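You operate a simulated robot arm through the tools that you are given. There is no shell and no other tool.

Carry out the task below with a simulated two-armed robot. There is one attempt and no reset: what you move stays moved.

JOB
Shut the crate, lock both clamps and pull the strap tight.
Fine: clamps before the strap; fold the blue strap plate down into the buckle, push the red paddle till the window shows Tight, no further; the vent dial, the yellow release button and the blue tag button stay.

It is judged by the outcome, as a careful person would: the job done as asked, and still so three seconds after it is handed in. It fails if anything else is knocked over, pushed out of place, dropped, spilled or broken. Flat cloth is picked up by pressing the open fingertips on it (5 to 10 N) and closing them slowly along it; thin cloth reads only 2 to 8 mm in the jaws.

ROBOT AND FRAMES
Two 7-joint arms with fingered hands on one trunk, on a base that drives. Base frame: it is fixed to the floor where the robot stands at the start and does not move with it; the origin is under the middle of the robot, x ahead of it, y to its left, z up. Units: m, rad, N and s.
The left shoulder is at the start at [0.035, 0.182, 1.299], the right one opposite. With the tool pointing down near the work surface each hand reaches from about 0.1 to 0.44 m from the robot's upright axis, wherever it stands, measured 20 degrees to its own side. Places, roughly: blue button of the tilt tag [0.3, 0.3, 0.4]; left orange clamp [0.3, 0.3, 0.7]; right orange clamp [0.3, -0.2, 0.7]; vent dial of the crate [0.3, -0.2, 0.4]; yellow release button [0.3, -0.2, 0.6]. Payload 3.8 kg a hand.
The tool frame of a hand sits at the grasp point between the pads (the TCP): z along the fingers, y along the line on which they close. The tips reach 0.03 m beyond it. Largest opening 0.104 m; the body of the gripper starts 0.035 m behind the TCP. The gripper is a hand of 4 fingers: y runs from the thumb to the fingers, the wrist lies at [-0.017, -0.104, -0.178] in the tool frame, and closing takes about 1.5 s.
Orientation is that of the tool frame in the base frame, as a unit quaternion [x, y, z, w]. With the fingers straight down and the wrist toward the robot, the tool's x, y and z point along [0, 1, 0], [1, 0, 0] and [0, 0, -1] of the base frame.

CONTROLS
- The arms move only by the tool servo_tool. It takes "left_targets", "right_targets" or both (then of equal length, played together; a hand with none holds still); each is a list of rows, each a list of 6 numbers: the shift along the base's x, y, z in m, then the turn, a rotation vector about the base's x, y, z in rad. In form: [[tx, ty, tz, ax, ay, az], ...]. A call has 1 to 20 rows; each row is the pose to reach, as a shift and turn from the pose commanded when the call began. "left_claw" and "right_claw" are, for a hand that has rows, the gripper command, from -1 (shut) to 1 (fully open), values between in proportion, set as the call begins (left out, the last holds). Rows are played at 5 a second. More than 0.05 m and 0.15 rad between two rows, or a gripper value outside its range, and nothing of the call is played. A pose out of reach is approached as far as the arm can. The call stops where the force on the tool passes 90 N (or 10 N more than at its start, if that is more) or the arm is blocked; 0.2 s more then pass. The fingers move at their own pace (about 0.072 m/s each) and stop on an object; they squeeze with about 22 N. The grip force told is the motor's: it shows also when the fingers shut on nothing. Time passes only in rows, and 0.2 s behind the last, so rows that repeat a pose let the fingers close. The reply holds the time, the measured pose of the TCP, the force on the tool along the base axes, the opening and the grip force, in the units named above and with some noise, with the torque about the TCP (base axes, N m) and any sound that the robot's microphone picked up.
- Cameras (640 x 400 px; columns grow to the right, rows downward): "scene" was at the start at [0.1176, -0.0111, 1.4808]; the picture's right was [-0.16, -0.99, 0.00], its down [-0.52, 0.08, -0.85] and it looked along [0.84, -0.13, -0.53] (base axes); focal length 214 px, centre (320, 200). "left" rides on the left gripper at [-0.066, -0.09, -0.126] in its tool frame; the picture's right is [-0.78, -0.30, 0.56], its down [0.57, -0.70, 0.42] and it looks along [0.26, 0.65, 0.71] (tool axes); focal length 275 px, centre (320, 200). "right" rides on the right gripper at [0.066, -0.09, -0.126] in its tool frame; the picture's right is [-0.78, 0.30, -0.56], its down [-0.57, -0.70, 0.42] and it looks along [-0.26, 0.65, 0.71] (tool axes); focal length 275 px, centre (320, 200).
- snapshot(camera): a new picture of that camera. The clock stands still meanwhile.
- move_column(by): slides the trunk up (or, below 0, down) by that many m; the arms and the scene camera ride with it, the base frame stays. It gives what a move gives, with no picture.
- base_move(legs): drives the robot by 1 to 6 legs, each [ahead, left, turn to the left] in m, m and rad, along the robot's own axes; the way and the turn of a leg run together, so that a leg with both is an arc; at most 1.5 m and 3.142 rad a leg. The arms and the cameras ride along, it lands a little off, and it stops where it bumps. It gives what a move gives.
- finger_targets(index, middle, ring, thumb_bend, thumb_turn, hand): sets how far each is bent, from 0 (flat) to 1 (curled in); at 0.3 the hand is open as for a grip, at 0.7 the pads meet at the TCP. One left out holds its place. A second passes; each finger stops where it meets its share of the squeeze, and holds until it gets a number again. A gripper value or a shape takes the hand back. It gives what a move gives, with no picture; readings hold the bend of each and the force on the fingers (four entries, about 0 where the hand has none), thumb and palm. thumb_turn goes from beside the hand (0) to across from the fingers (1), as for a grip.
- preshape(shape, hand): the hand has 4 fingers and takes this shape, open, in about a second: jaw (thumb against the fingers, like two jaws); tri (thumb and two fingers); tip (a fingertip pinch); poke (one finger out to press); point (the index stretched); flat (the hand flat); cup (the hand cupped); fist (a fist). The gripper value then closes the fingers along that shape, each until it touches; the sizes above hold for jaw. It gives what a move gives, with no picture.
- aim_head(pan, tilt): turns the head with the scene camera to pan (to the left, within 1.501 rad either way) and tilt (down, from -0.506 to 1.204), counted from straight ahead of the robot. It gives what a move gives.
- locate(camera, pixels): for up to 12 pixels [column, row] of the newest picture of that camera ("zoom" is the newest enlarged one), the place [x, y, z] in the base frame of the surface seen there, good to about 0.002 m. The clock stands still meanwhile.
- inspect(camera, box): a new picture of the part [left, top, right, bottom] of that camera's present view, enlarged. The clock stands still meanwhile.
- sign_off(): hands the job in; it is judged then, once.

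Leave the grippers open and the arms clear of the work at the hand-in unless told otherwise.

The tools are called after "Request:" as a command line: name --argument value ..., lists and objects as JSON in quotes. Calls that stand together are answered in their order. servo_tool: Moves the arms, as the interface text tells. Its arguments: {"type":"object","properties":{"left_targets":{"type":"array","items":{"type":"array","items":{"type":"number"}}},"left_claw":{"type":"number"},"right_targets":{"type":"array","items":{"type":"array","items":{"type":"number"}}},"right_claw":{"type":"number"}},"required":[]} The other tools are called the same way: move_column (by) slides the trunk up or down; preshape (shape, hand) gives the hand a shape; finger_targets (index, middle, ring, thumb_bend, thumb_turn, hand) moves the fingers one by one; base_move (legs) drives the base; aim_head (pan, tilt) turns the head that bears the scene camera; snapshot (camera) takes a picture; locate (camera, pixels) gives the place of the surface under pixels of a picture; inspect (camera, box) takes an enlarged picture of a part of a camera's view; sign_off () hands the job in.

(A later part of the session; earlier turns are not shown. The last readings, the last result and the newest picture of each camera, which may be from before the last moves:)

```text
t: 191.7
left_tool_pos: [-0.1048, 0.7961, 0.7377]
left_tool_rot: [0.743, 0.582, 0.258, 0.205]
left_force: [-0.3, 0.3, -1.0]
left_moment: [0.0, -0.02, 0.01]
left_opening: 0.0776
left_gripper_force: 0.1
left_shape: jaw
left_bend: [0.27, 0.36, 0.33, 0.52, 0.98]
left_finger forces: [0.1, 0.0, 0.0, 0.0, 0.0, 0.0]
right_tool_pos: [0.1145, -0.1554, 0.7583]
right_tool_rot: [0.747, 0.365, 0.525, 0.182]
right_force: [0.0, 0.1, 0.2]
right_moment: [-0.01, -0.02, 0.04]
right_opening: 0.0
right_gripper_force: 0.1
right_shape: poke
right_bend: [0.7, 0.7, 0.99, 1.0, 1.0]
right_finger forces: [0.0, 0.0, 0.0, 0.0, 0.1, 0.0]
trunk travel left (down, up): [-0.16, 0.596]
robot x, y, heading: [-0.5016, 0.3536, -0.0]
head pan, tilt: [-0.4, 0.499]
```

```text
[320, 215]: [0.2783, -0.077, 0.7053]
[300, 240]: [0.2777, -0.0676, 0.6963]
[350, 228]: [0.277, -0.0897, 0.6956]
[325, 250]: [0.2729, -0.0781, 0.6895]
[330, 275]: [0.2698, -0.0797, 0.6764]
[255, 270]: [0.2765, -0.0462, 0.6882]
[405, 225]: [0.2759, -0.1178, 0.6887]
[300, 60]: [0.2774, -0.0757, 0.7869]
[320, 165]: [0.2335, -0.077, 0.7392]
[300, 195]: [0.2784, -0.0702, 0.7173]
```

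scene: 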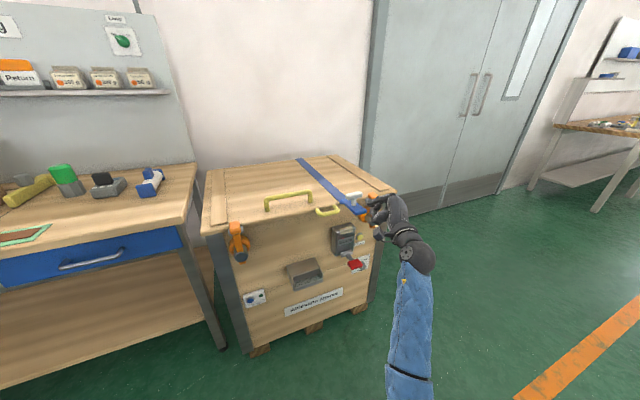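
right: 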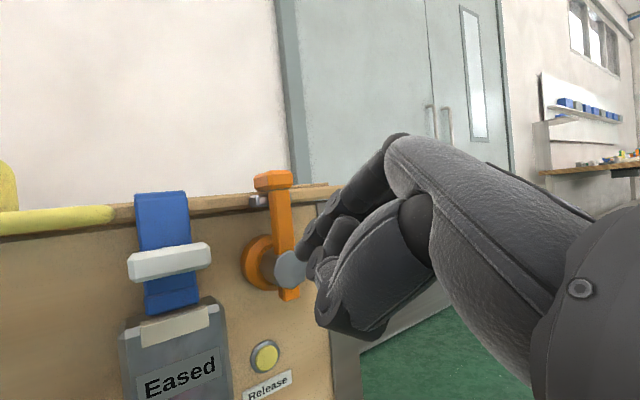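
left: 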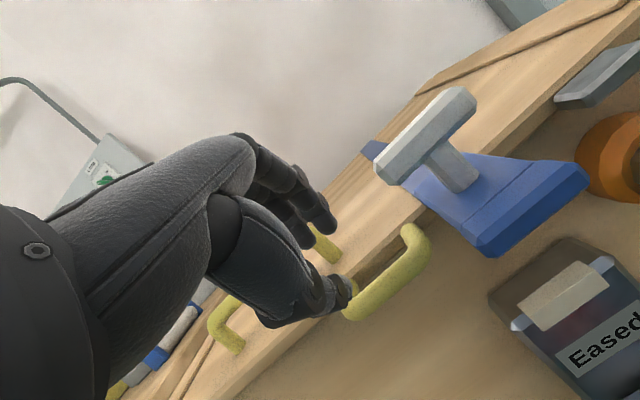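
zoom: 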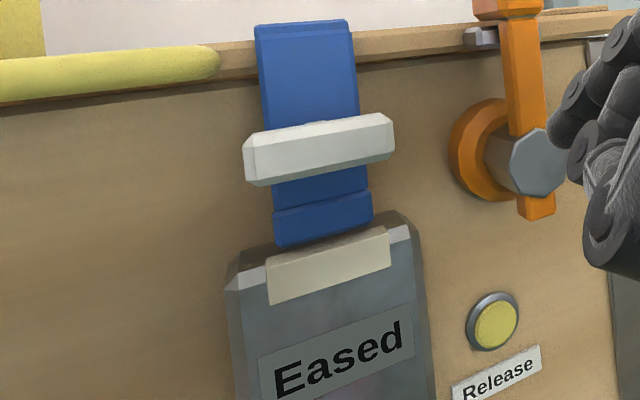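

The plate's end sits tucked behind the buckle's cream catch (z≈0.695). Next the paddle: red pad at (0.173–0.20, -0.077, 0.59). I bring the finger above it: first to (0.12, -0.066, 0.66).

Request:
servo_tool --right_targets '[[0.0, 0.02, -0.03, 0, 0, 0], [0.0, 0.05, -0.06, 0, 0, 0], [0.003, 0.08, -0.085, 0, 0, 0], [0.005, 0.09, -0.1, 0, 0, 0], [0.005, 0.09, -0.1, 0, 0, 0]]'

Request:
inspect --camera "scene" --box '[340, 200, 440, 290]'

```text
t: 192.9
left_tool_pos: [-0.1036, 0.7943, 0.737]
left_tool_rot: [0.744, 0.581, 0.258, 0.206]
left_force: [0.1, 0.4, 0.1]
left_moment: [-0.02, 0.01, -0.04]
left_opening: 0.0777
left_gripper_force: 0.1
left_shape: jaw
left_bend: [0.27, 0.36, 0.33, 0.52, 0.98]
left_finger forces: [0.0, 0.1, 0.0, 0.0, 0.0, 0.1]
right_tool_pos: [0.1203, -0.0658, 0.6589]
right_tool_rot: [0.747, 0.365, 0.525, 0.181]
right_force: [0.1, -0.7, 0.0]
right_moment: [0.01, 0.03, -0.01]
right_opening: 0.0002
right_gripper_force: 0.1
right_shape: poke
right_bend: [0.7, 0.7, 0.99, 1.0, 1.0]
right_finger forces: [0.0, 0.0, 0.1, 0.0, 0.0, 0.0]
trunk travel left (down, up): [-0.16, 0.596]
robot x, y, heading: [-0.4947, 0.3577, -0.004]
head pan, tilt: [-0.4, 0.499]
```

```text
4.44 times, centred on (390, 245) of scene
```

zoom: 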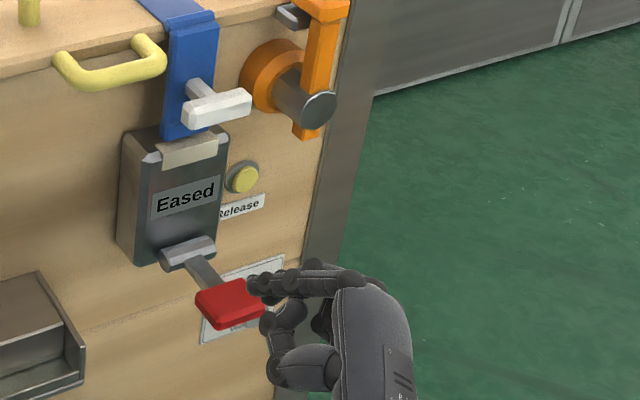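

The window stays visible from here. I locate the red pad's surface once more.

Request:
locate --camera "zoom" --pixels '[[225, 298], [240, 290], [210, 295], [235, 320], [210, 270], [190, 250], [255, 288]]'

```text
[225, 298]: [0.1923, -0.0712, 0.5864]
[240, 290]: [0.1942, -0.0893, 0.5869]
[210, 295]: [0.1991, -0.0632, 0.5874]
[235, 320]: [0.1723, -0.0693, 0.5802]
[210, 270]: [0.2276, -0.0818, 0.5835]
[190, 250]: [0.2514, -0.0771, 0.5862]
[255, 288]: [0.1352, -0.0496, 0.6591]
```

Pad top is at z≈0.587, x 0.175–0.21. I move the finger above the pad and descend to just over contact.

Request:
servo_tool --right_targets '[[0.02, 0, -0.006, 0, 0, 0], [0.04, 0, -0.012, 0, 0, 0], [0.055, 0, -0.018, 0, 0, 0], [0.057, 0, -0.03, 0, 0, 0], [0.057, 0, -0.038, 0, 0, 0], [0.057, 0, -0.038, 0, 0, 0]]'

Request:
inspect --camera "scene" --box '[340, 210, 440, 300]'

```text
t: 194.3
left_tool_pos: [-0.1023, 0.7948, 0.7373]
left_tool_rot: [0.743, 0.582, 0.259, 0.205]
left_force: [0.3, 0.2, -0.9]
left_moment: [-0.01, -0.02, -0.04]
left_opening: 0.0776
left_gripper_force: 0.0
left_shape: jaw
left_bend: [0.27, 0.36, 0.33, 0.52, 0.98]
left_finger forces: [0.0, 0.1, 0.0, 0.0, 0.1, 0.0]
right_tool_pos: [0.1771, -0.0656, 0.6207]
right_tool_rot: [0.748, 0.365, 0.525, 0.181]
right_force: [-0.3, -0.1, -0.9]
right_moment: [0.02, -0.03, 0.04]
right_opening: 0.0
right_gripper_force: 0.1
right_shape: poke
right_bend: [0.7, 0.7, 0.99, 1.0, 1.0]
right_finger forces: [0.1, 0.0, 0.0, 0.0, 0.0, 0.0]
trunk travel left (down, up): [-0.16, 0.596]
robot x, y, heading: [-0.4963, 0.3553, -0.001]
head pan, tilt: [-0.4, 0.499]
```

```text
4.44 times, centred on (390, 255) of scene
```

zoom: 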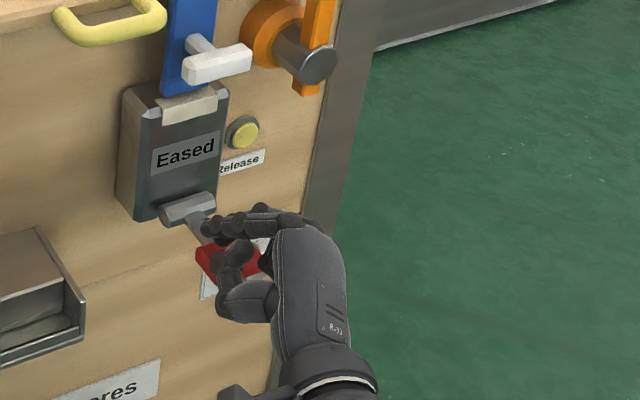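

No contact yet. I press down slowly, 4 mm at a time, reading force and window.

Request:
servo_tool --right_targets '[[0, 0, -0.004, 0, 0, 0], [0, 0, -0.008, 0, 0, 0], [0, 0, -0.008, 0, 0, 0]]'

Request:
inspect --camera "scene" --box '[350, 215, 420, 265]'

```text
t: 195.1
left_tool_pos: [-0.1022, 0.7952, 0.7373]
left_tool_rot: [0.743, 0.582, 0.259, 0.205]
left_force: [-0.9, 0.0, -0.1]
left_moment: [0.0, 0.03, 0.0]
left_opening: 0.078
left_gripper_force: 0.1
left_shape: jaw
left_bend: [0.27, 0.36, 0.33, 0.52, 0.98]
left_finger forces: [0.1, 0.1, 0.0, 0.0, 0.1, 0.0]
right_tool_pos: [0.177, -0.0654, 0.6113]
right_tool_rot: [0.747, 0.365, 0.525, 0.181]
right_force: [0.1, 0.3, -0.3]
right_moment: [0.03, -0.01, 0.01]
right_opening: 0.0001
right_gripper_force: 0.1
right_shape: poke
right_bend: [0.7, 0.7, 0.99, 1.0, 1.0]
right_finger forces: [0.0, 0.0, 0.0, 0.0, 0.0, 0.0]
trunk travel left (down, up): [-0.16, 0.596]
robot x, y, heading: [-0.4965, 0.3521, -0.0]
head pan, tilt: [-0.4, 0.499]
```

```text
8.00 times, centred on (385, 240) of scene
```

zoom: 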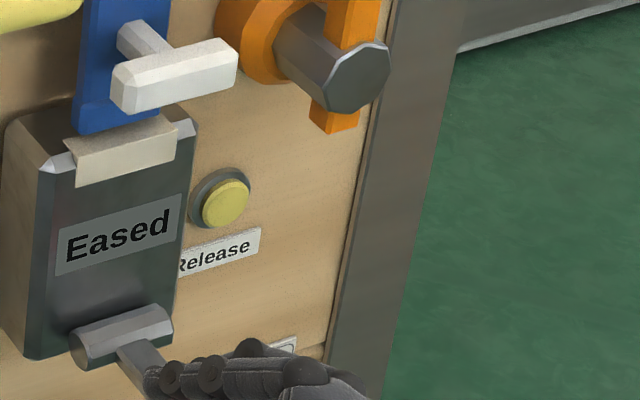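

Still no contact. I go down a further 8 mm.

Request:
servo_tool --right_targets '[[0, 0, -0.004, 0, 0, 0], [0, 0, -0.008, 0, 0, 0], [0, 0, -0.008, 0, 0, 0]]'

Request:
inspect --camera "scene" --box '[350, 215, 430, 285]'

```text
t: 195.9
left_tool_pos: [-0.1038, 0.7954, 0.7365]
left_tool_rot: [0.743, 0.581, 0.259, 0.206]
left_force: [-0.1, 0.0, -0.7]
left_moment: [-0.01, 0.01, 0.03]
left_opening: 0.0779
left_gripper_force: 0.0
left_shape: jaw
left_bend: [0.27, 0.36, 0.33, 0.52, 0.98]
left_finger forces: [0.0, 0.1, 0.0, 0.0, 0.1, 0.1]
right_tool_pos: [0.1769, -0.0653, 0.6047]
right_tool_rot: [0.747, 0.365, 0.525, 0.181]
right_force: [-0.2, 0.9, 2.9]
right_moment: [0.0, -0.03, 0.01]
right_opening: 0.0
right_gripper_force: 0.2
right_shape: poke
right_bend: [0.7, 0.7, 0.99, 1.0, 1.0]
right_finger forces: [0.0, 2.9, 0.0, 0.1, 0.0, 0.1]
trunk travel left (down, up): [-0.16, 0.596]
robot x, y, heading: [-0.4955, 0.3546, -0.001]
head pan, tilt: [-0.4, 0.499]
```

```text
5.71 times, centred on (390, 250) of scene
```

zoom: 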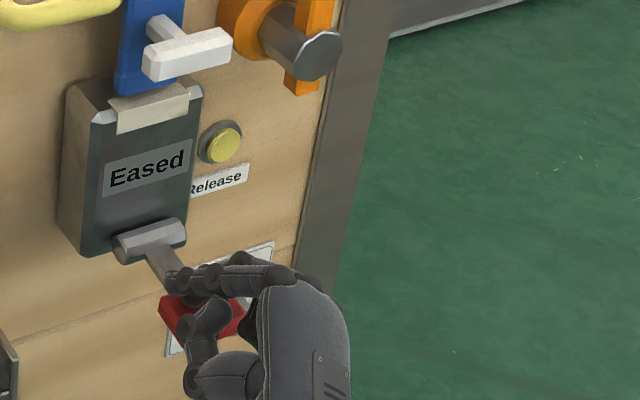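

Contact (2.9 N). I press 5 mm further.

Request:
servo_tool --right_targets '[[0, 0, -0.003, 0, 0, 0], [0, 0, -0.005, 0, 0, 0], [0, 0, -0.005, 0, 0, 0]]'

Request:
inspect --camera "scene" --box '[350, 215, 430, 285]'

```text
t: 196.7
left_tool_pos: [-0.1034, 0.7965, 0.7368]
left_tool_rot: [0.743, 0.582, 0.26, 0.204]
left_force: [0.0, -0.6, 0.1]
left_moment: [-0.02, -0.03, -0.01]
left_opening: 0.0776
left_gripper_force: 0.0
left_shape: jaw
left_bend: [0.27, 0.36, 0.33, 0.52, 0.98]
left_finger forces: [0.1, 0.1, 0.0, 0.0, 0.0, 0.1]
right_tool_pos: [0.1774, -0.0668, 0.6002]
right_tool_rot: [0.748, 0.364, 0.525, 0.182]
right_force: [-2.5, 0.6, 2.7]
right_moment: [0.01, -0.05, 0.03]
right_opening: 0.0
right_gripper_force: 0.1
right_shape: poke
right_bend: [0.7, 0.7, 0.99, 1.0, 1.0]
right_finger forces: [0.1, 3.6, 0.0, 0.1, 0.1, 0.0]
trunk travel left (down, up): [-0.16, 0.596]
robot x, y, heading: [-0.4938, 0.3536, 0.0]
head pan, tilt: [-0.4, 0.499]
```

```text
5.71 times, centred on (390, 250) of scene
```

zoom: 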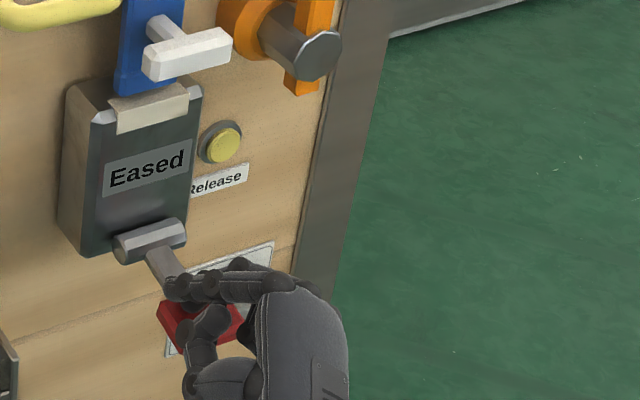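

The paddle yields with ~3 N; the window still reads "Eased". I go on in 6 mm steps.

Request:
servo_tool --right_targets '[[0.0005, 0, -0.003, 0, 0, 0], [0.001, 0, -0.006, 0, 0, 0], [0.001, 0, -0.006, 0, 0, 0]]'

Request:
inspect --camera "scene" --box '[350, 215, 430, 285]'

```text
t: 197.5
left_tool_pos: [-0.1031, 0.7944, 0.737]
left_tool_rot: [0.743, 0.582, 0.259, 0.205]
left_force: [0.0, -0.6, -0.2]
left_moment: [0.0, 0.0, 0.05]
left_opening: 0.0775
left_gripper_force: 0.1
left_shape: jaw
left_bend: [0.27, 0.36, 0.33, 0.52, 0.98]
left_finger forces: [0.0, 0.0, 0.0, 0.1, 0.0, 0.0]
right_tool_pos: [0.1786, -0.0662, 0.5931]
right_tool_rot: [0.747, 0.365, 0.525, 0.181]
right_force: [-2.3, 0.1, 4.2]
right_moment: [-0.01, -0.01, 0.01]
right_opening: 0.0002
right_gripper_force: 0.2
right_shape: poke
right_bend: [0.7, 0.7, 0.99, 1.0, 1.0]
right_finger forces: [0.0, 4.4, 0.0, 0.0, 0.0, 0.0]
trunk travel left (down, up): [-0.16, 0.596]
robot x, y, heading: [-0.4914, 0.3601, 0.001]
head pan, tilt: [-0.4, 0.499]
```

```text
5.71 times, centred on (390, 250) of scene
```

zoom: 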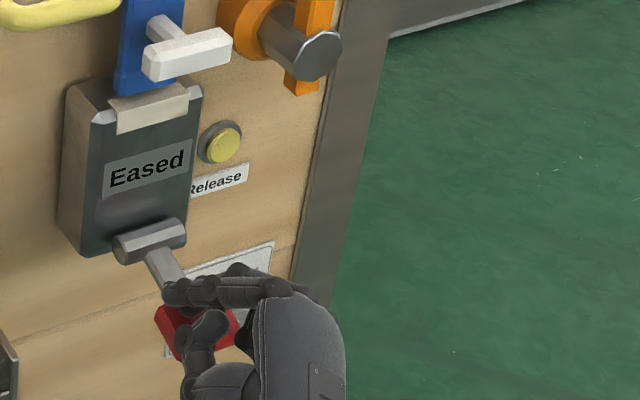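

Rising slowly (4.4 N), still "Eased". Next 6 mm.

Request:
servo_tool --right_targets '[[0.0008, 0, -0.003, 0, 0, 0], [0.0015, 0, -0.006, 0, 0, 0], [0.0015, 0, -0.006, 0, 0, 0]]'

Request:
inspect --camera "scene" --box '[350, 215, 430, 285]'

```text
t: 198.3
left_tool_pos: [-0.1039, 0.796, 0.7369]
left_tool_rot: [0.744, 0.581, 0.258, 0.206]
left_force: [0.6, -0.2, -0.5]
left_moment: [-0.03, 0.01, -0.05]
left_opening: 0.0776
left_gripper_force: 0.1
left_shape: jaw
left_bend: [0.27, 0.36, 0.33, 0.52, 0.98]
left_finger forces: [0.0, 0.0, 0.0, 0.0, 0.0, 0.0]
right_tool_pos: [0.1791, -0.0651, 0.5894]
right_tool_rot: [0.747, 0.365, 0.525, 0.182]
right_force: [-3.1, 1.6, 2.5]
right_moment: [0.0, -0.05, -0.01]
right_opening: 0.0002
right_gripper_force: 0.1
right_shape: poke
right_bend: [0.7, 0.7, 0.99, 1.0, 1.0]
right_finger forces: [0.0, 4.7, 0.1, 0.0, 0.0, 0.0]
trunk travel left (down, up): [-0.16, 0.596]
robot x, y, heading: [-0.4984, 0.3535, -0.003]
head pan, tilt: [-0.4, 0.499]
```

```text
5.71 times, centred on (390, 250) of scene
```

zoom: 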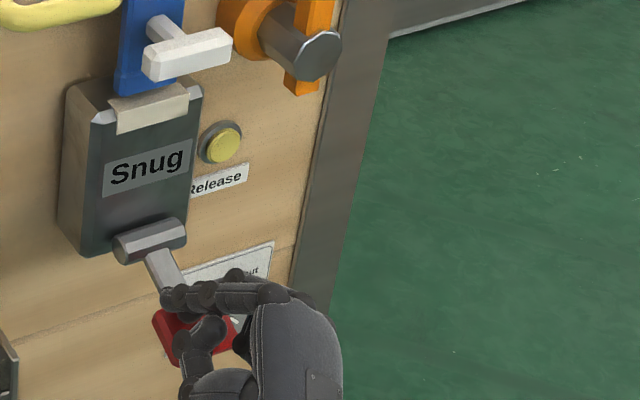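

The window now reads "Snug". I continue in 4 mm steps.

Request:
servo_tool --right_targets '[[0.0005, 0, -0.002, 0, 0, 0], [0.001, 0, -0.004, 0, 0, 0], [0.001, 0, -0.004, 0, 0, 0]]'

Request:
inspect --camera "scene" --box '[350, 215, 430, 285]'

```text
t: 199.1
left_tool_pos: [-0.1035, 0.7958, 0.738]
left_tool_rot: [0.744, 0.581, 0.258, 0.205]
left_force: [0.4, 0.4, 0.6]
left_moment: [0.04, -0.03, -0.01]
left_opening: 0.0776
left_gripper_force: 0.1
left_shape: jaw
left_bend: [0.27, 0.36, 0.33, 0.52, 0.98]
left_finger forces: [0.1, 0.1, 0.1, 0.0, 0.1, 0.1]
right_tool_pos: [0.1812, -0.0667, 0.5833]
right_tool_rot: [0.747, 0.366, 0.525, 0.182]
right_force: [-4.1, -0.9, 5.5]
right_moment: [-0.04, -0.01, -0.03]
right_opening: 0.0
right_gripper_force: 0.1
right_shape: poke
right_bend: [0.7, 0.7, 0.99, 1.0, 1.0]
right_finger forces: [0.0, 5.4, 0.1, 0.0, 0.1, 0.0]
trunk travel left (down, up): [-0.16, 0.596]
robot x, y, heading: [-0.4992, 0.3571, 0.002]
head pan, tilt: [-0.4, 0.499]
```

```text
5.71 times, centred on (390, 250) of scene
```

zoom: 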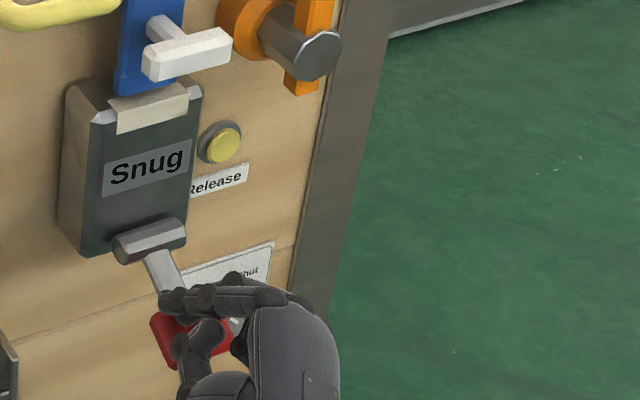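

Still "Snug" (5.4 N). Another 4 mm.

Request:
servo_tool --right_targets '[[0.0007, 0, -0.002, 0, 0, 0], [0.0015, 0, -0.004, 0, 0, 0], [0.0015, 0, -0.004, 0, 0, 0]]'

Request:
inspect --camera "scene" --box '[350, 215, 430, 285]'

```text
t: 199.9
left_tool_pos: [-0.1052, 0.7953, 0.7369]
left_tool_rot: [0.743, 0.582, 0.259, 0.205]
left_force: [-0.2, -0.5, 0.1]
left_moment: [-0.02, 0.0, -0.02]
left_opening: 0.078
left_gripper_force: 0.1
left_shape: jaw
left_bend: [0.27, 0.36, 0.33, 0.52, 0.98]
left_finger forces: [0.0, 0.0, 0.1, 0.0, 0.0, 0.1]
right_tool_pos: [0.1811, -0.0659, 0.5814]
right_tool_rot: [0.746, 0.366, 0.526, 0.182]
right_force: [-6.8, -1.2, 7.7]
right_moment: [-0.06, -0.02, -0.07]
right_opening: 0.0
right_gripper_force: 0.0
right_shape: poke
right_bend: [0.7, 0.7, 0.99, 1.0, 1.0]
right_finger forces: [0.0, 10.0, 0.0, 0.1, 0.1, 0.0]
trunk travel left (down, up): [-0.16, 0.596]
robot x, y, heading: [-0.4966, 0.3541, -0.004]
head pan, tilt: [-0.4, 0.499]
```

```text
5.71 times, centred on (390, 250) of scene
```

zoom: 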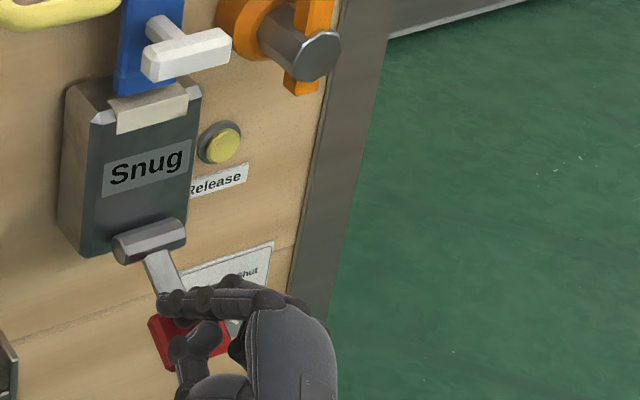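

10 N now, still "Snug". Another 4 mm.

Request:
servo_tool --right_targets '[[0.0005, 0, -0.002, 0, 0, 0], [0.001, 0, -0.004, 0, 0, 0], [0.001, 0, -0.004, 0, 0, 0]]'

Request:
inspect --camera "scene" --box '[350, 215, 430, 285]'

```text
t: 200.7
left_tool_pos: [-0.1053, 0.7952, 0.7384]
left_tool_rot: [0.743, 0.582, 0.26, 0.206]
left_force: [-0.2, -0.9, 0.6]
left_moment: [0.02, -0.01, 0.03]
left_opening: 0.0777
left_gripper_force: 0.1
left_shape: jaw
left_bend: [0.27, 0.36, 0.33, 0.52, 0.98]
left_finger forces: [0.0, 0.0, 0.0, 0.0, 0.0, 0.1]
right_tool_pos: [0.1813, -0.0682, 0.5798]
right_tool_rot: [0.744, 0.364, 0.528, 0.186]
right_force: [-18.6, -2.5, 21.6]
right_moment: [-0.16, -0.06, -0.14]
right_opening: 0.0
right_gripper_force: 0.1
right_shape: poke
right_bend: [0.7, 0.7, 0.99, 1.0, 1.0]
right_finger forces: [0.1, 27.4, 0.0, 0.0, 0.1, 0.0]
trunk travel left (down, up): [-0.16, 0.596]
robot x, y, heading: [-0.5026, 0.3561, -0.006]
head pan, tilt: [-0.4, 0.499]
```

```text
5.71 times, centred on (390, 250) of scene
```

zoom: 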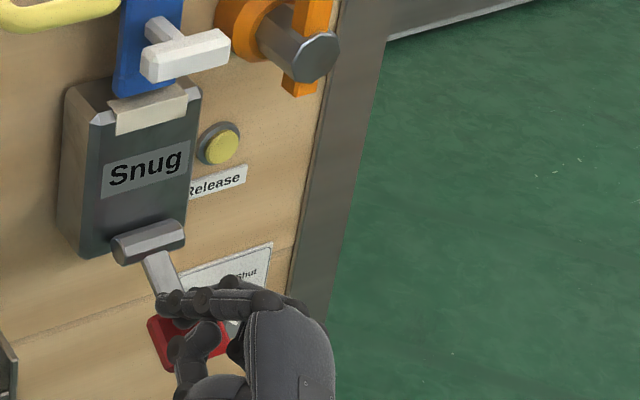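

The resistance climbs (27 N) while the window still shows "Snug". I locate the paddle to learn its angle before pushing on.

Request:
locate --camera "zoom" --pixels '[[150, 245], [158, 270], [168, 295], [160, 335], [215, 350], [190, 325], [175, 360]]'

Request:
snapshot --camera "right"

```text
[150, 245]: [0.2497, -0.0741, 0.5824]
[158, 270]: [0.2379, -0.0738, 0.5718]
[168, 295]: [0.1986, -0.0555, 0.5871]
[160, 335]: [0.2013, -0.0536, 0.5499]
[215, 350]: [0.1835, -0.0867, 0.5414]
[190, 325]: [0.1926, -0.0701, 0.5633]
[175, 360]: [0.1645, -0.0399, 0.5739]
```

```text
taken
```

right: 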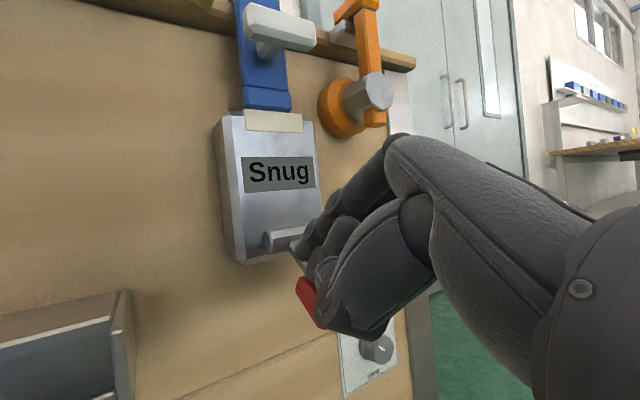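

I ease off to see whether the paddle springs back and what the window shows then.

Request:
servo_tool --right_targets '[[-0.004, 0, 0.008, 0, 0, 0], [-0.01, 0, 0.018, 0, 0, 0], [-0.012, 0, 0.03, 0, 0, 0], [-0.012, 0, 0.03, 0, 0, 0]]'

Request:
inspect --camera "scene" --box '[350, 215, 430, 285]'

Request:
snapshot --camera "right"

```text
t: 201.7
left_tool_pos: [-0.1043, 0.7971, 0.7367]
left_tool_rot: [0.744, 0.581, 0.259, 0.205]
left_force: [0.8, -0.3, -0.6]
left_moment: [0.01, -0.02, -0.02]
left_opening: 0.0777
left_gripper_force: 0.0
left_shape: jaw
left_bend: [0.27, 0.36, 0.33, 0.52, 0.98]
left_finger forces: [0.1, 0.0, 0.0, 0.0, 0.0, 0.0]
right_tool_pos: [0.1707, -0.065, 0.6048]
right_tool_rot: [0.747, 0.366, 0.525, 0.181]
right_force: [-0.4, 0.3, 2.7]
right_moment: [-0.03, -0.05, 0.01]
right_opening: 0.0
right_gripper_force: 0.1
right_shape: poke
right_bend: [0.7, 0.7, 0.99, 1.0, 1.0]
right_finger forces: [0.1, 2.4, 0.0, 0.0, 0.0, 0.0]
trunk travel left (down, up): [-0.16, 0.596]
robot x, y, heading: [-0.5001, 0.3545, -0.001]
head pan, tilt: [-0.4, 0.499]
```

```text
5.71 times, centred on (390, 250) of scene
```

zoom: 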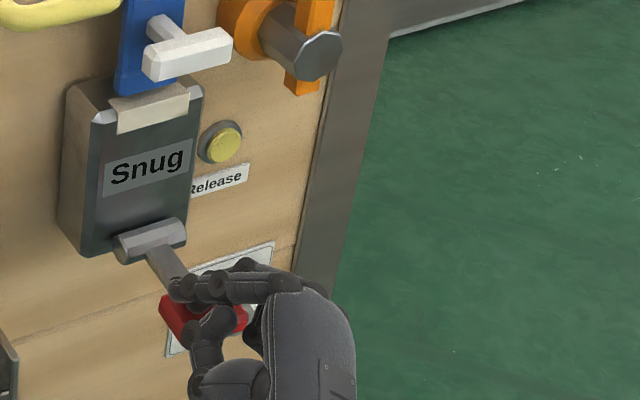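

```text
taken
```

right: 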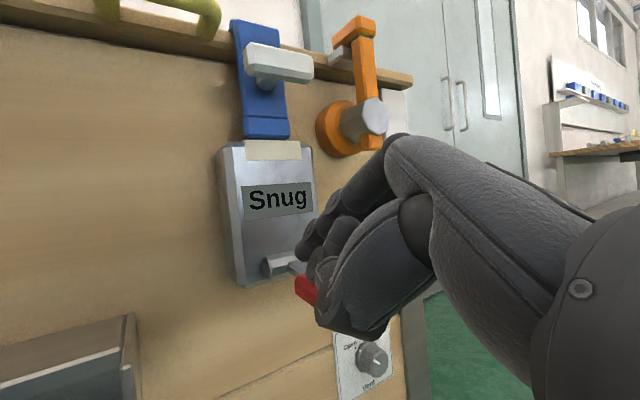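

The paddle springs back up while the window keeps "Snug": it works in strokes. I let it return fully.

Request:
servo_tool --right_targets '[[0.0, 0, 0.008, 0, 0, 0], [0.004, 0, 0.018, 0, 0, 0], [0.008, 0, 0.02, 0, 0, 0], [0.008, 0, 0.02, 0, 0, 0]]'

Request:
inspect --camera "scene" --box '[350, 215, 430, 285]'

```text
t: 202.7
left_tool_pos: [-0.1024, 0.7942, 0.737]
left_tool_rot: [0.743, 0.582, 0.259, 0.205]
left_force: [0.0, 0.0, 0.2]
left_moment: [0.03, -0.02, 0.0]
left_opening: 0.0777
left_gripper_force: 0.2
left_shape: jaw
left_bend: [0.27, 0.36, 0.33, 0.52, 0.98]
left_finger forces: [0.0, 0.1, 0.1, 0.1, 0.0, 0.1]
right_tool_pos: [0.1778, -0.0654, 0.6242]
right_tool_rot: [0.746, 0.365, 0.526, 0.182]
right_force: [-0.4, 0.2, 0.4]
right_moment: [-0.01, -0.03, -0.01]
right_opening: 0.0
right_gripper_force: 0.0
right_shape: poke
right_bend: [0.7, 0.7, 0.99, 1.0, 1.0]
right_finger forces: [0.0, 0.1, 0.1, 0.0, 0.1, 0.1]
trunk travel left (down, up): [-0.16, 0.596]
robot x, y, heading: [-0.4978, 0.3539, -0.007]
head pan, tilt: [-0.4, 0.499]
```

```text
5.71 times, centred on (390, 250) of scene
```

zoom: 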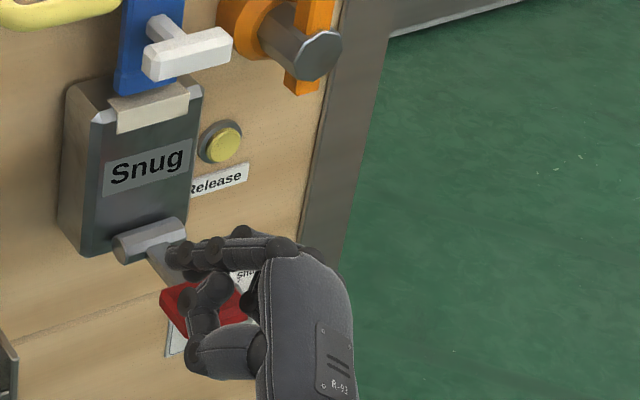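

The paddle is back up. Second stroke: I press to just short of where the window changed last time (z≈0.596), then in small steps.

Request:
servo_tool --right_targets '[[0.0, 0, -0.01, 0, 0, 0], [0.0, 0, -0.02, 0, 0, 0], [0.0, 0, -0.025, 0, 0, 0], [0.0, 0, -0.028, 0, 0, 0], [0.0, 0, -0.028, 0, 0, 0]]'

Request:
inspect --camera "scene" --box '[350, 215, 430, 285]'

```text
t: 203.9
left_tool_pos: [-0.1035, 0.7964, 0.7377]
left_tool_rot: [0.743, 0.583, 0.26, 0.204]
left_force: [0.6, 1.1, 0.8]
left_moment: [0.06, 0.0, -0.04]
left_opening: 0.0778
left_gripper_force: 0.1
left_shape: jaw
left_bend: [0.27, 0.36, 0.33, 0.52, 0.98]
left_finger forces: [0.1, 0.0, 0.1, 0.1, 0.1, 0.0]
right_tool_pos: [0.1779, -0.0653, 0.5973]
right_tool_rot: [0.747, 0.365, 0.525, 0.182]
right_force: [-0.9, 1.0, 3.8]
right_moment: [0.01, -0.1, 0.01]
right_opening: 0.0002
right_gripper_force: 0.1
right_shape: poke
right_bend: [0.7, 0.7, 0.99, 1.0, 1.0]
right_finger forces: [0.0, 3.9, 0.0, 0.0, 0.0, 0.0]
trunk travel left (down, up): [-0.16, 0.596]
robot x, y, heading: [-0.4957, 0.3576, -0.005]
head pan, tilt: [-0.4, 0.499]
```

```text
5.71 times, centred on (390, 250) of scene
```

zoom: 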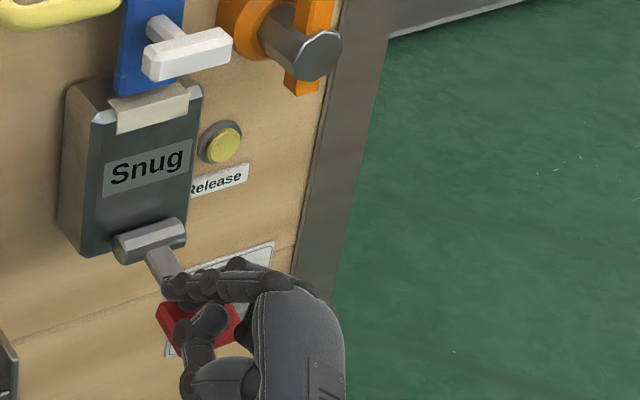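

Still "Snug" at 3.9 N. I press 3 mm more, then check again.

Request:
servo_tool --right_targets '[[0.0005, 0, -0.002, 0, 0, 0], [0.001, 0, -0.004, 0, 0, 0], [0.001, 0, -0.004, 0, 0, 0]]'

Request:
inspect --camera "scene" --box '[350, 215, 430, 285]'

```text
t: 204.7
left_tool_pos: [-0.1039, 0.797, 0.7376]
left_tool_rot: [0.744, 0.581, 0.259, 0.206]
left_force: [-0.2, -0.5, -0.1]
left_moment: [0.0, 0.04, 0.01]
left_opening: 0.0781
left_gripper_force: 0.1
left_shape: jaw
left_bend: [0.27, 0.36, 0.33, 0.52, 0.98]
left_finger forces: [0.1, 0.0, 0.0, 0.0, 0.0, 0.0]
right_tool_pos: [0.1791, -0.0661, 0.5935]
right_tool_rot: [0.747, 0.365, 0.525, 0.182]
right_force: [-2.1, 0.4, 3.8]
right_moment: [-0.03, -0.05, 0.02]
right_opening: 0.0
right_gripper_force: 0.0
right_shape: poke
right_bend: [0.7, 0.7, 0.99, 1.0, 1.0]
right_finger forces: [0.0, 4.4, 0.0, 0.1, 0.1, 0.0]
trunk travel left (down, up): [-0.16, 0.596]
robot x, y, heading: [-0.4965, 0.3579, -0.007]
head pan, tilt: [-0.4, 0.499]
```

```text
5.71 times, centred on (390, 250) of scene
```

zoom: 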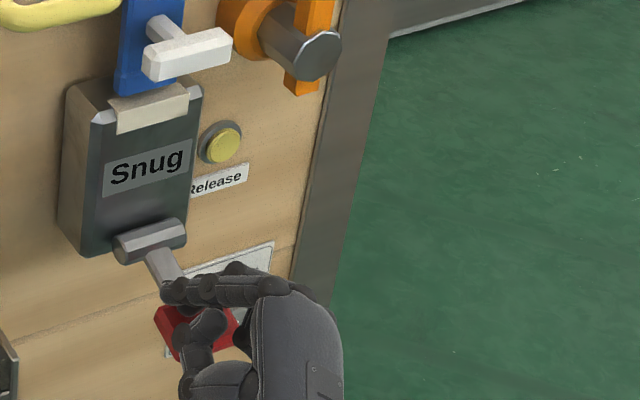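

Same spot as just before the last change. I press another 4 mm.

Request:
servo_tool --right_targets '[[0.0005, 0, -0.002, 0, 0, 0], [0.001, 0, -0.004, 0, 0, 0], [0.001, 0, -0.004, 0, 0, 0]]'

Request:
inspect --camera "scene" --box '[350, 215, 430, 285]'

```text
t: 205.5
left_tool_pos: [-0.1032, 0.7958, 0.7375]
left_tool_rot: [0.743, 0.582, 0.258, 0.205]
left_force: [0.5, 0.3, 0.0]
left_moment: [-0.02, 0.01, -0.01]
left_opening: 0.0777
left_gripper_force: 0.0
left_shape: jaw
left_bend: [0.27, 0.36, 0.33, 0.52, 0.98]
left_finger forces: [0.0, 0.1, 0.0, 0.0, 0.1, 0.0]
right_tool_pos: [0.1813, -0.0666, 0.5892]
right_tool_rot: [0.747, 0.365, 0.525, 0.182]
right_force: [-3.0, 0.7, 3.8]
right_moment: [-0.05, -0.03, -0.06]
right_opening: 0.0
right_gripper_force: 0.0
right_shape: poke
right_bend: [0.7, 0.7, 0.99, 1.0, 1.0]
right_finger forces: [0.0, 5.1, 0.0, 0.1, 0.0, 0.0]
trunk travel left (down, up): [-0.16, 0.596]
robot x, y, heading: [-0.4966, 0.3541, -0.002]
head pan, tilt: [-0.4, 0.499]
```

```text
5.71 times, centred on (390, 250) of scene
```

zoom: 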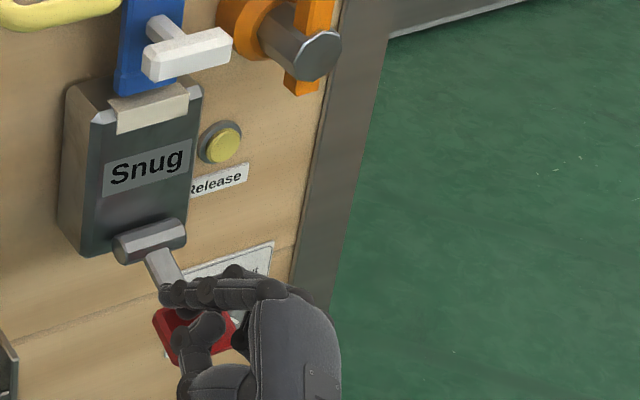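

Still "Snug". Another 3 mm.

Request:
servo_tool --right_targets '[[0.0003, 0, -0.0015, 0, 0, 0], [0.0005, 0, -0.003, 0, 0, 0], [0.0005, 0, -0.003, 0, 0, 0]]'

Request:
inspect --camera "scene" --box '[350, 215, 430, 285]'

```text
t: 206.3
left_tool_pos: [-0.1031, 0.7963, 0.7382]
left_tool_rot: [0.743, 0.582, 0.259, 0.205]
left_force: [-0.5, -0.6, -0.1]
left_moment: [-0.02, 0.0, 0.03]
left_opening: 0.0776
left_gripper_force: 0.0
left_shape: jaw
left_bend: [0.27, 0.36, 0.33, 0.52, 0.98]
left_finger forces: [0.1, 0.0, 0.1, 0.0, 0.1, 0.1]
right_tool_pos: [0.1816, -0.0661, 0.5872]
right_tool_rot: [0.747, 0.364, 0.525, 0.182]
right_force: [-3.5, -0.6, 4.2]
right_moment: [0.01, -0.01, 0.01]
right_opening: 0.0
right_gripper_force: 0.0
right_shape: poke
right_bend: [0.7, 0.7, 0.99, 1.0, 1.0]
right_finger forces: [0.0, 5.2, 0.0, 0.0, 0.0, 0.0]
trunk travel left (down, up): [-0.16, 0.596]
robot x, y, heading: [-0.4958, 0.3528, 0.001]
head pan, tilt: [-0.4, 0.499]
```

```text
5.71 times, centred on (390, 250) of scene
```

zoom: 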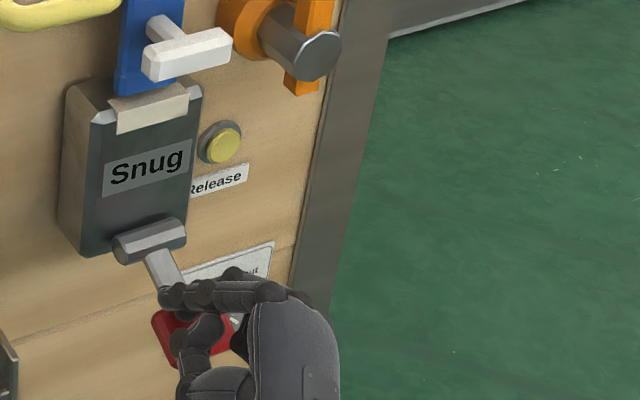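

Still "Snug". I continue with another 3 mm.

Request:
servo_tool --right_targets '[[0.0003, 0, -0.0015, 0, 0, 0], [0.0005, 0, -0.003, 0, 0, 0], [0.0005, 0, -0.003, 0, 0, 0]]'

Request:
inspect --camera "scene" --box '[350, 215, 430, 285]'

```text
t: 207.1
left_tool_pos: [-0.1039, 0.7948, 0.7364]
left_tool_rot: [0.744, 0.581, 0.258, 0.205]
left_force: [-0.6, -0.3, -0.6]
left_moment: [0.03, -0.02, 0.02]
left_opening: 0.0778
left_gripper_force: 0.1
left_shape: jaw
left_bend: [0.27, 0.36, 0.33, 0.52, 0.98]
left_finger forces: [0.0, 0.1, 0.1, 0.0, 0.0, 0.0]
right_tool_pos: [0.181, -0.0653, 0.584]
right_tool_rot: [0.747, 0.365, 0.525, 0.182]
right_force: [-2.5, -0.4, 5.8]
right_moment: [-0.02, -0.1, -0.03]
right_opening: 0.0
right_gripper_force: 0.1
right_shape: poke
right_bend: [0.7, 0.7, 0.99, 1.0, 1.0]
right_finger forces: [0.0, 5.2, 0.1, 0.0, 0.1, 0.0]
trunk travel left (down, up): [-0.16, 0.596]
robot x, y, heading: [-0.4975, 0.3569, -0.004]
head pan, tilt: [-0.4, 0.499]
```

```text
5.71 times, centred on (390, 250) of scene
```

zoom: 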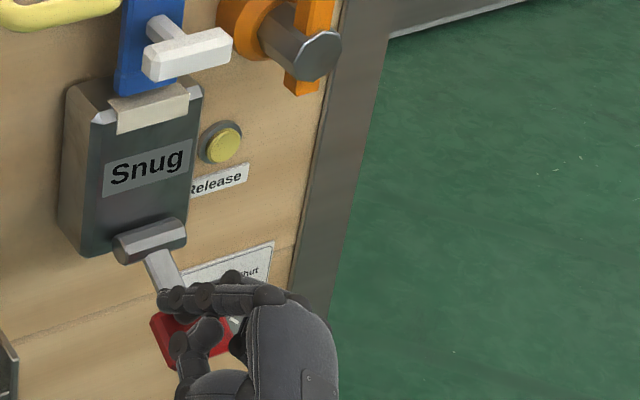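

Still "Snug" at 5 N. Two more millimetres, toward the end of the stroke.

Request:
servo_tool --right_targets '[[0.0003, 0, -0.0015, 0, 0, 0], [0.0005, 0, -0.003, 0, 0, 0], [0.0005, 0, -0.003, 0, 0, 0]]'

Request:
inspect --camera "scene" --box '[350, 215, 430, 285]'

```text
t: 207.9
left_tool_pos: [-0.1029, 0.7965, 0.737]
left_tool_rot: [0.744, 0.581, 0.259, 0.206]
left_force: [0.2, -0.8, 0.1]
left_moment: [-0.03, 0.01, 0.0]
left_opening: 0.0777
left_gripper_force: 0.0
left_shape: jaw
left_bend: [0.27, 0.36, 0.33, 0.52, 0.98]
left_finger forces: [0.0, 0.1, 0.0, 0.1, 0.1, 0.1]
right_tool_pos: [0.182, -0.067, 0.5811]
right_tool_rot: [0.747, 0.365, 0.525, 0.182]
right_force: [-1.9, 0.9, 6.2]
right_moment: [0.0, -0.12, -0.01]
right_opening: 0.0
right_gripper_force: 0.1
right_shape: poke
right_bend: [0.7, 0.7, 0.99, 1.0, 1.0]
right_finger forces: [0.0, 6.0, 0.1, 0.1, 0.1, 0.0]
trunk travel left (down, up): [-0.16, 0.596]
robot x, y, heading: [-0.4973, 0.3594, -0.001]
head pan, tilt: [-0.4, 0.499]
```

```text
5.71 times, centred on (390, 250) of scene
```

zoom: 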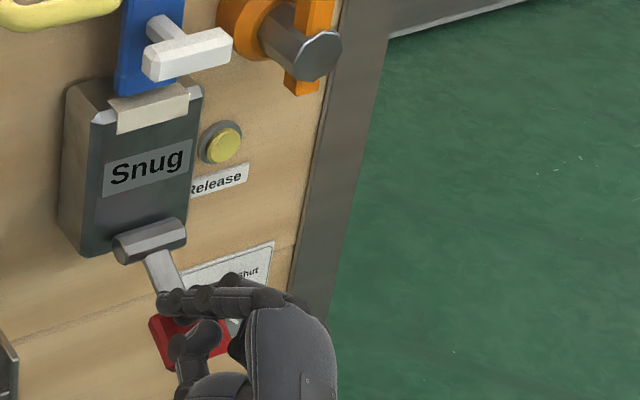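

End of the second stroke; still "Snug". I let the paddle return and do a third stroke with the same care.

Request:
servo_tool --right_targets '[[-0.003, 0, 0.012, 0, 0, 0], [-0.004, 0, 0.025, 0, 0, 0], [-0.004, 0, 0.038, 0, 0, 0], [-0.004, 0, 0.044, 0, 0, 0], [-0.004, 0, 0.044, 0, 0, 0]]'

Request:
inspect --camera "scene" --box '[350, 215, 430, 285]'

```text
t: 209.1
left_tool_pos: [-0.1034, 0.7946, 0.7375]
left_tool_rot: [0.744, 0.581, 0.258, 0.205]
left_force: [0.0, 0.7, 0.0]
left_moment: [-0.01, 0.04, 0.02]
left_opening: 0.0775
left_gripper_force: 0.0
left_shape: jaw
left_bend: [0.27, 0.36, 0.33, 0.52, 0.98]
left_finger forces: [0.1, 0.0, 0.1, 0.0, 0.0, 0.1]
right_tool_pos: [0.1758, -0.0669, 0.6235]
right_tool_rot: [0.748, 0.365, 0.524, 0.182]
right_force: [-0.9, -0.4, 0.3]
right_moment: [0.0, 0.02, -0.02]
right_opening: 0.0
right_gripper_force: 0.1
right_shape: poke
right_bend: [0.7, 0.7, 0.99, 1.0, 1.0]
right_finger forces: [0.0, 0.0, 0.0, 0.0, 0.0, 0.0]
trunk travel left (down, up): [-0.16, 0.596]
robot x, y, heading: [-0.4952, 0.3572, -0.002]
head pan, tilt: [-0.4, 0.499]
```

```text
5.71 times, centred on (390, 250) of scene
```

zoom: 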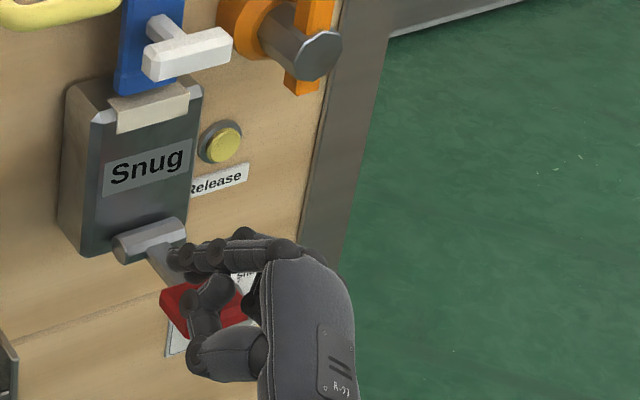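

Third stroke: press to z≈0.595 first.

Request:
servo_tool --right_targets '[[0.001, 0, -0.01, 0, 0, 0], [0.002, 0, -0.02, 0, 0, 0], [0.003, 0, -0.026, 0, 0, 0], [0.003, 0, -0.029, 0, 0, 0], [0.003, 0, -0.029, 0, 0, 0]]'

Request:
inspect --camera "scene" --box '[350, 215, 430, 285]'

```text
t: 210.3
left_tool_pos: [-0.1036, 0.7948, 0.7366]
left_tool_rot: [0.743, 0.582, 0.259, 0.205]
left_force: [0.8, -0.4, -0.5]
left_moment: [0.04, 0.01, 0.03]
left_opening: 0.0777
left_gripper_force: 0.1
left_shape: jaw
left_bend: [0.27, 0.36, 0.33, 0.52, 0.98]
left_finger forces: [0.0, 0.0, 0.0, 0.0, 0.0, 0.0]
right_tool_pos: [0.1814, -0.067, 0.5969]
right_tool_rot: [0.747, 0.365, 0.526, 0.182]
right_force: [-1.7, -0.8, 4.6]
right_moment: [-0.04, -0.07, -0.05]
right_opening: 0.0
right_gripper_force: 0.0
right_shape: poke
right_bend: [0.7, 0.7, 0.99, 1.0, 1.0]
right_finger forces: [0.0, 4.3, 0.1, 0.0, 0.0, 0.0]
trunk travel left (down, up): [-0.16, 0.596]
robot x, y, heading: [-0.4956, 0.3603, -0.002]
head pan, tilt: [-0.4, 0.499]
```

```text
5.71 times, centred on (390, 250) of scene
```

zoom: 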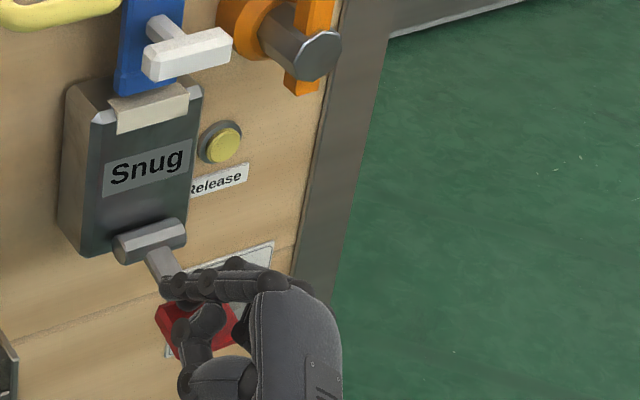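

Still "Snug". 4 mm further.

Request:
servo_tool --right_targets '[[0.0, 0, -0.002, 0, 0, 0], [0.0, 0, -0.004, 0, 0, 0], [0.0, 0, -0.004, 0, 0, 0]]'

Request:
inspect --camera "scene" --box '[350, 215, 430, 285]'

```text
t: 211.1
left_tool_pos: [-0.1034, 0.7957, 0.7359]
left_tool_rot: [0.743, 0.582, 0.259, 0.204]
left_force: [-0.2, -0.8, -0.6]
left_moment: [0.01, -0.01, 0.0]
left_opening: 0.0776
left_gripper_force: 0.1
left_shape: jaw
left_bend: [0.27, 0.36, 0.33, 0.52, 0.98]
left_finger forces: [0.1, 0.1, 0.1, 0.1, 0.1, 0.1]
right_tool_pos: [0.1802, -0.0667, 0.5918]
right_tool_rot: [0.746, 0.365, 0.526, 0.181]
right_force: [-0.3, -0.1, 4.9]
right_moment: [-0.04, -0.13, 0.0]
right_opening: 0.0001
right_gripper_force: 0.0
right_shape: poke
right_bend: [0.7, 0.7, 0.99, 1.0, 1.0]
right_finger forces: [0.0, 4.5, 0.1, 0.0, 0.1, 0.1]
trunk travel left (down, up): [-0.16, 0.596]
robot x, y, heading: [-0.4982, 0.3557, -0.001]
head pan, tilt: [-0.4, 0.499]
```

```text
5.71 times, centred on (390, 250) of scene
```

zoom: 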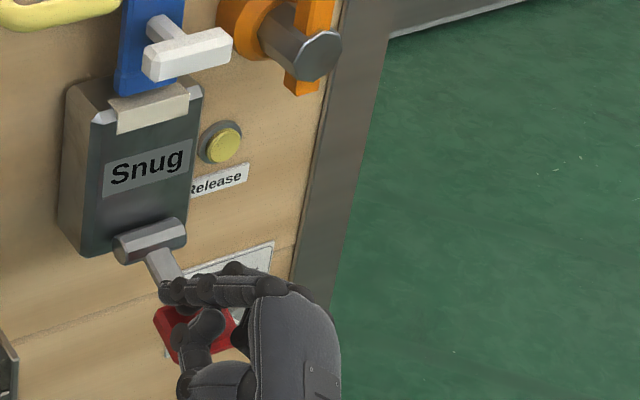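

Request:
servo_tool --right_targets '[[0.0, 0, -0.002, 0, 0, 0], [0.0, 0, -0.004, 0, 0, 0], [0.0, 0, -0.004, 0, 0, 0]]'

Request:
inspect --camera "scene" --box '[350, 215, 430, 285]'

```text
t: 211.9
left_tool_pos: [-0.1037, 0.795, 0.7368]
left_tool_rot: [0.743, 0.582, 0.259, 0.205]
left_force: [-0.6, -0.1, 0.1]
left_moment: [0.04, 0.01, 0.02]
left_opening: 0.0776
left_gripper_force: 0.0
left_shape: jaw
left_bend: [0.27, 0.36, 0.33, 0.52, 0.98]
left_finger forces: [0.0, 0.0, 0.0, 0.0, 0.1, 0.0]
right_tool_pos: [0.1807, -0.066, 0.5892]
right_tool_rot: [0.747, 0.365, 0.525, 0.182]
right_force: [-0.1, 0.6, 6.8]
right_moment: [-0.03, -0.11, -0.01]
right_opening: 0.0
right_gripper_force: 0.0
right_shape: poke
right_bend: [0.7, 0.7, 0.99, 1.0, 1.0]
right_finger forces: [0.0, 4.8, 0.1, 0.0, 0.1, 0.1]
trunk travel left (down, up): [-0.16, 0.596]
robot x, y, heading: [-0.4944, 0.3536, 0.001]
head pan, tilt: [-0.4, 0.499]
```

```text
5.71 times, centred on (390, 250) of scene
```

zoom: 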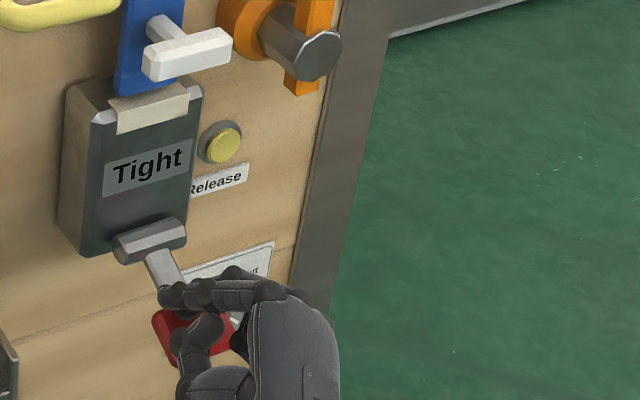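

The window now reads "Tight". I stop pushing and let the paddle come back up gently.

Request:
servo_tool --right_targets '[[-0.002, 0, 0.01, 0, 0, 0], [-0.003, 0, 0.022, 0, 0, 0], [-0.004, 0, 0.034, 0, 0, 0], [-0.006, 0, 0.044, 0, 0, 0], [-0.01, 0, 0.054, 0, 0, 0], [-0.01, 0, 0.054, 0, 0, 0]]'

Request:
inspect --camera "scene" --box '[350, 205, 430, 275]'

```text
t: 213.3
left_tool_pos: [-0.1046, 0.7959, 0.7369]
left_tool_rot: [0.744, 0.582, 0.258, 0.205]
left_force: [0.2, 0.9, -0.8]
left_moment: [0.0, 0.01, -0.03]
left_opening: 0.0775
left_gripper_force: 0.0
left_shape: jaw
left_bend: [0.27, 0.36, 0.33, 0.52, 0.98]
left_finger forces: [0.1, 0.0, 0.1, 0.0, 0.1, 0.0]
right_tool_pos: [0.1696, -0.0676, 0.6422]
right_tool_rot: [0.747, 0.366, 0.525, 0.182]
right_force: [0.0, 0.2, -0.4]
right_moment: [0.0, 0.01, 0.02]
right_opening: 0.0
right_gripper_force: 0.1
right_shape: poke
right_bend: [0.7, 0.7, 0.99, 1.0, 1.0]
right_finger forces: [0.0, 0.0, 0.0, 0.0, 0.0, 0.0]
trunk travel left (down, up): [-0.16, 0.596]
robot x, y, heading: [-0.4941, 0.3566, -0.002]
head pan, tilt: [-0.4, 0.499]
```

```text
5.71 times, centred on (390, 240) of scene
```

zoom: 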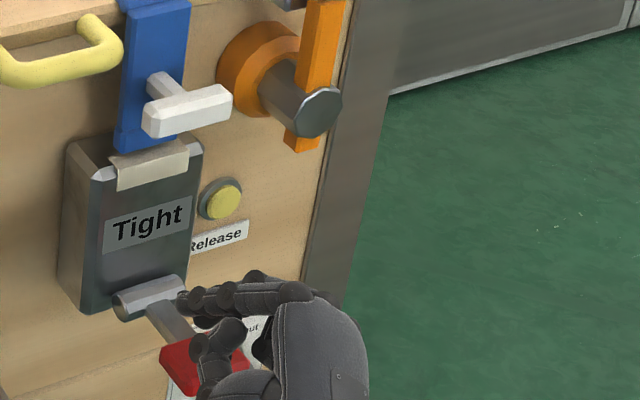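

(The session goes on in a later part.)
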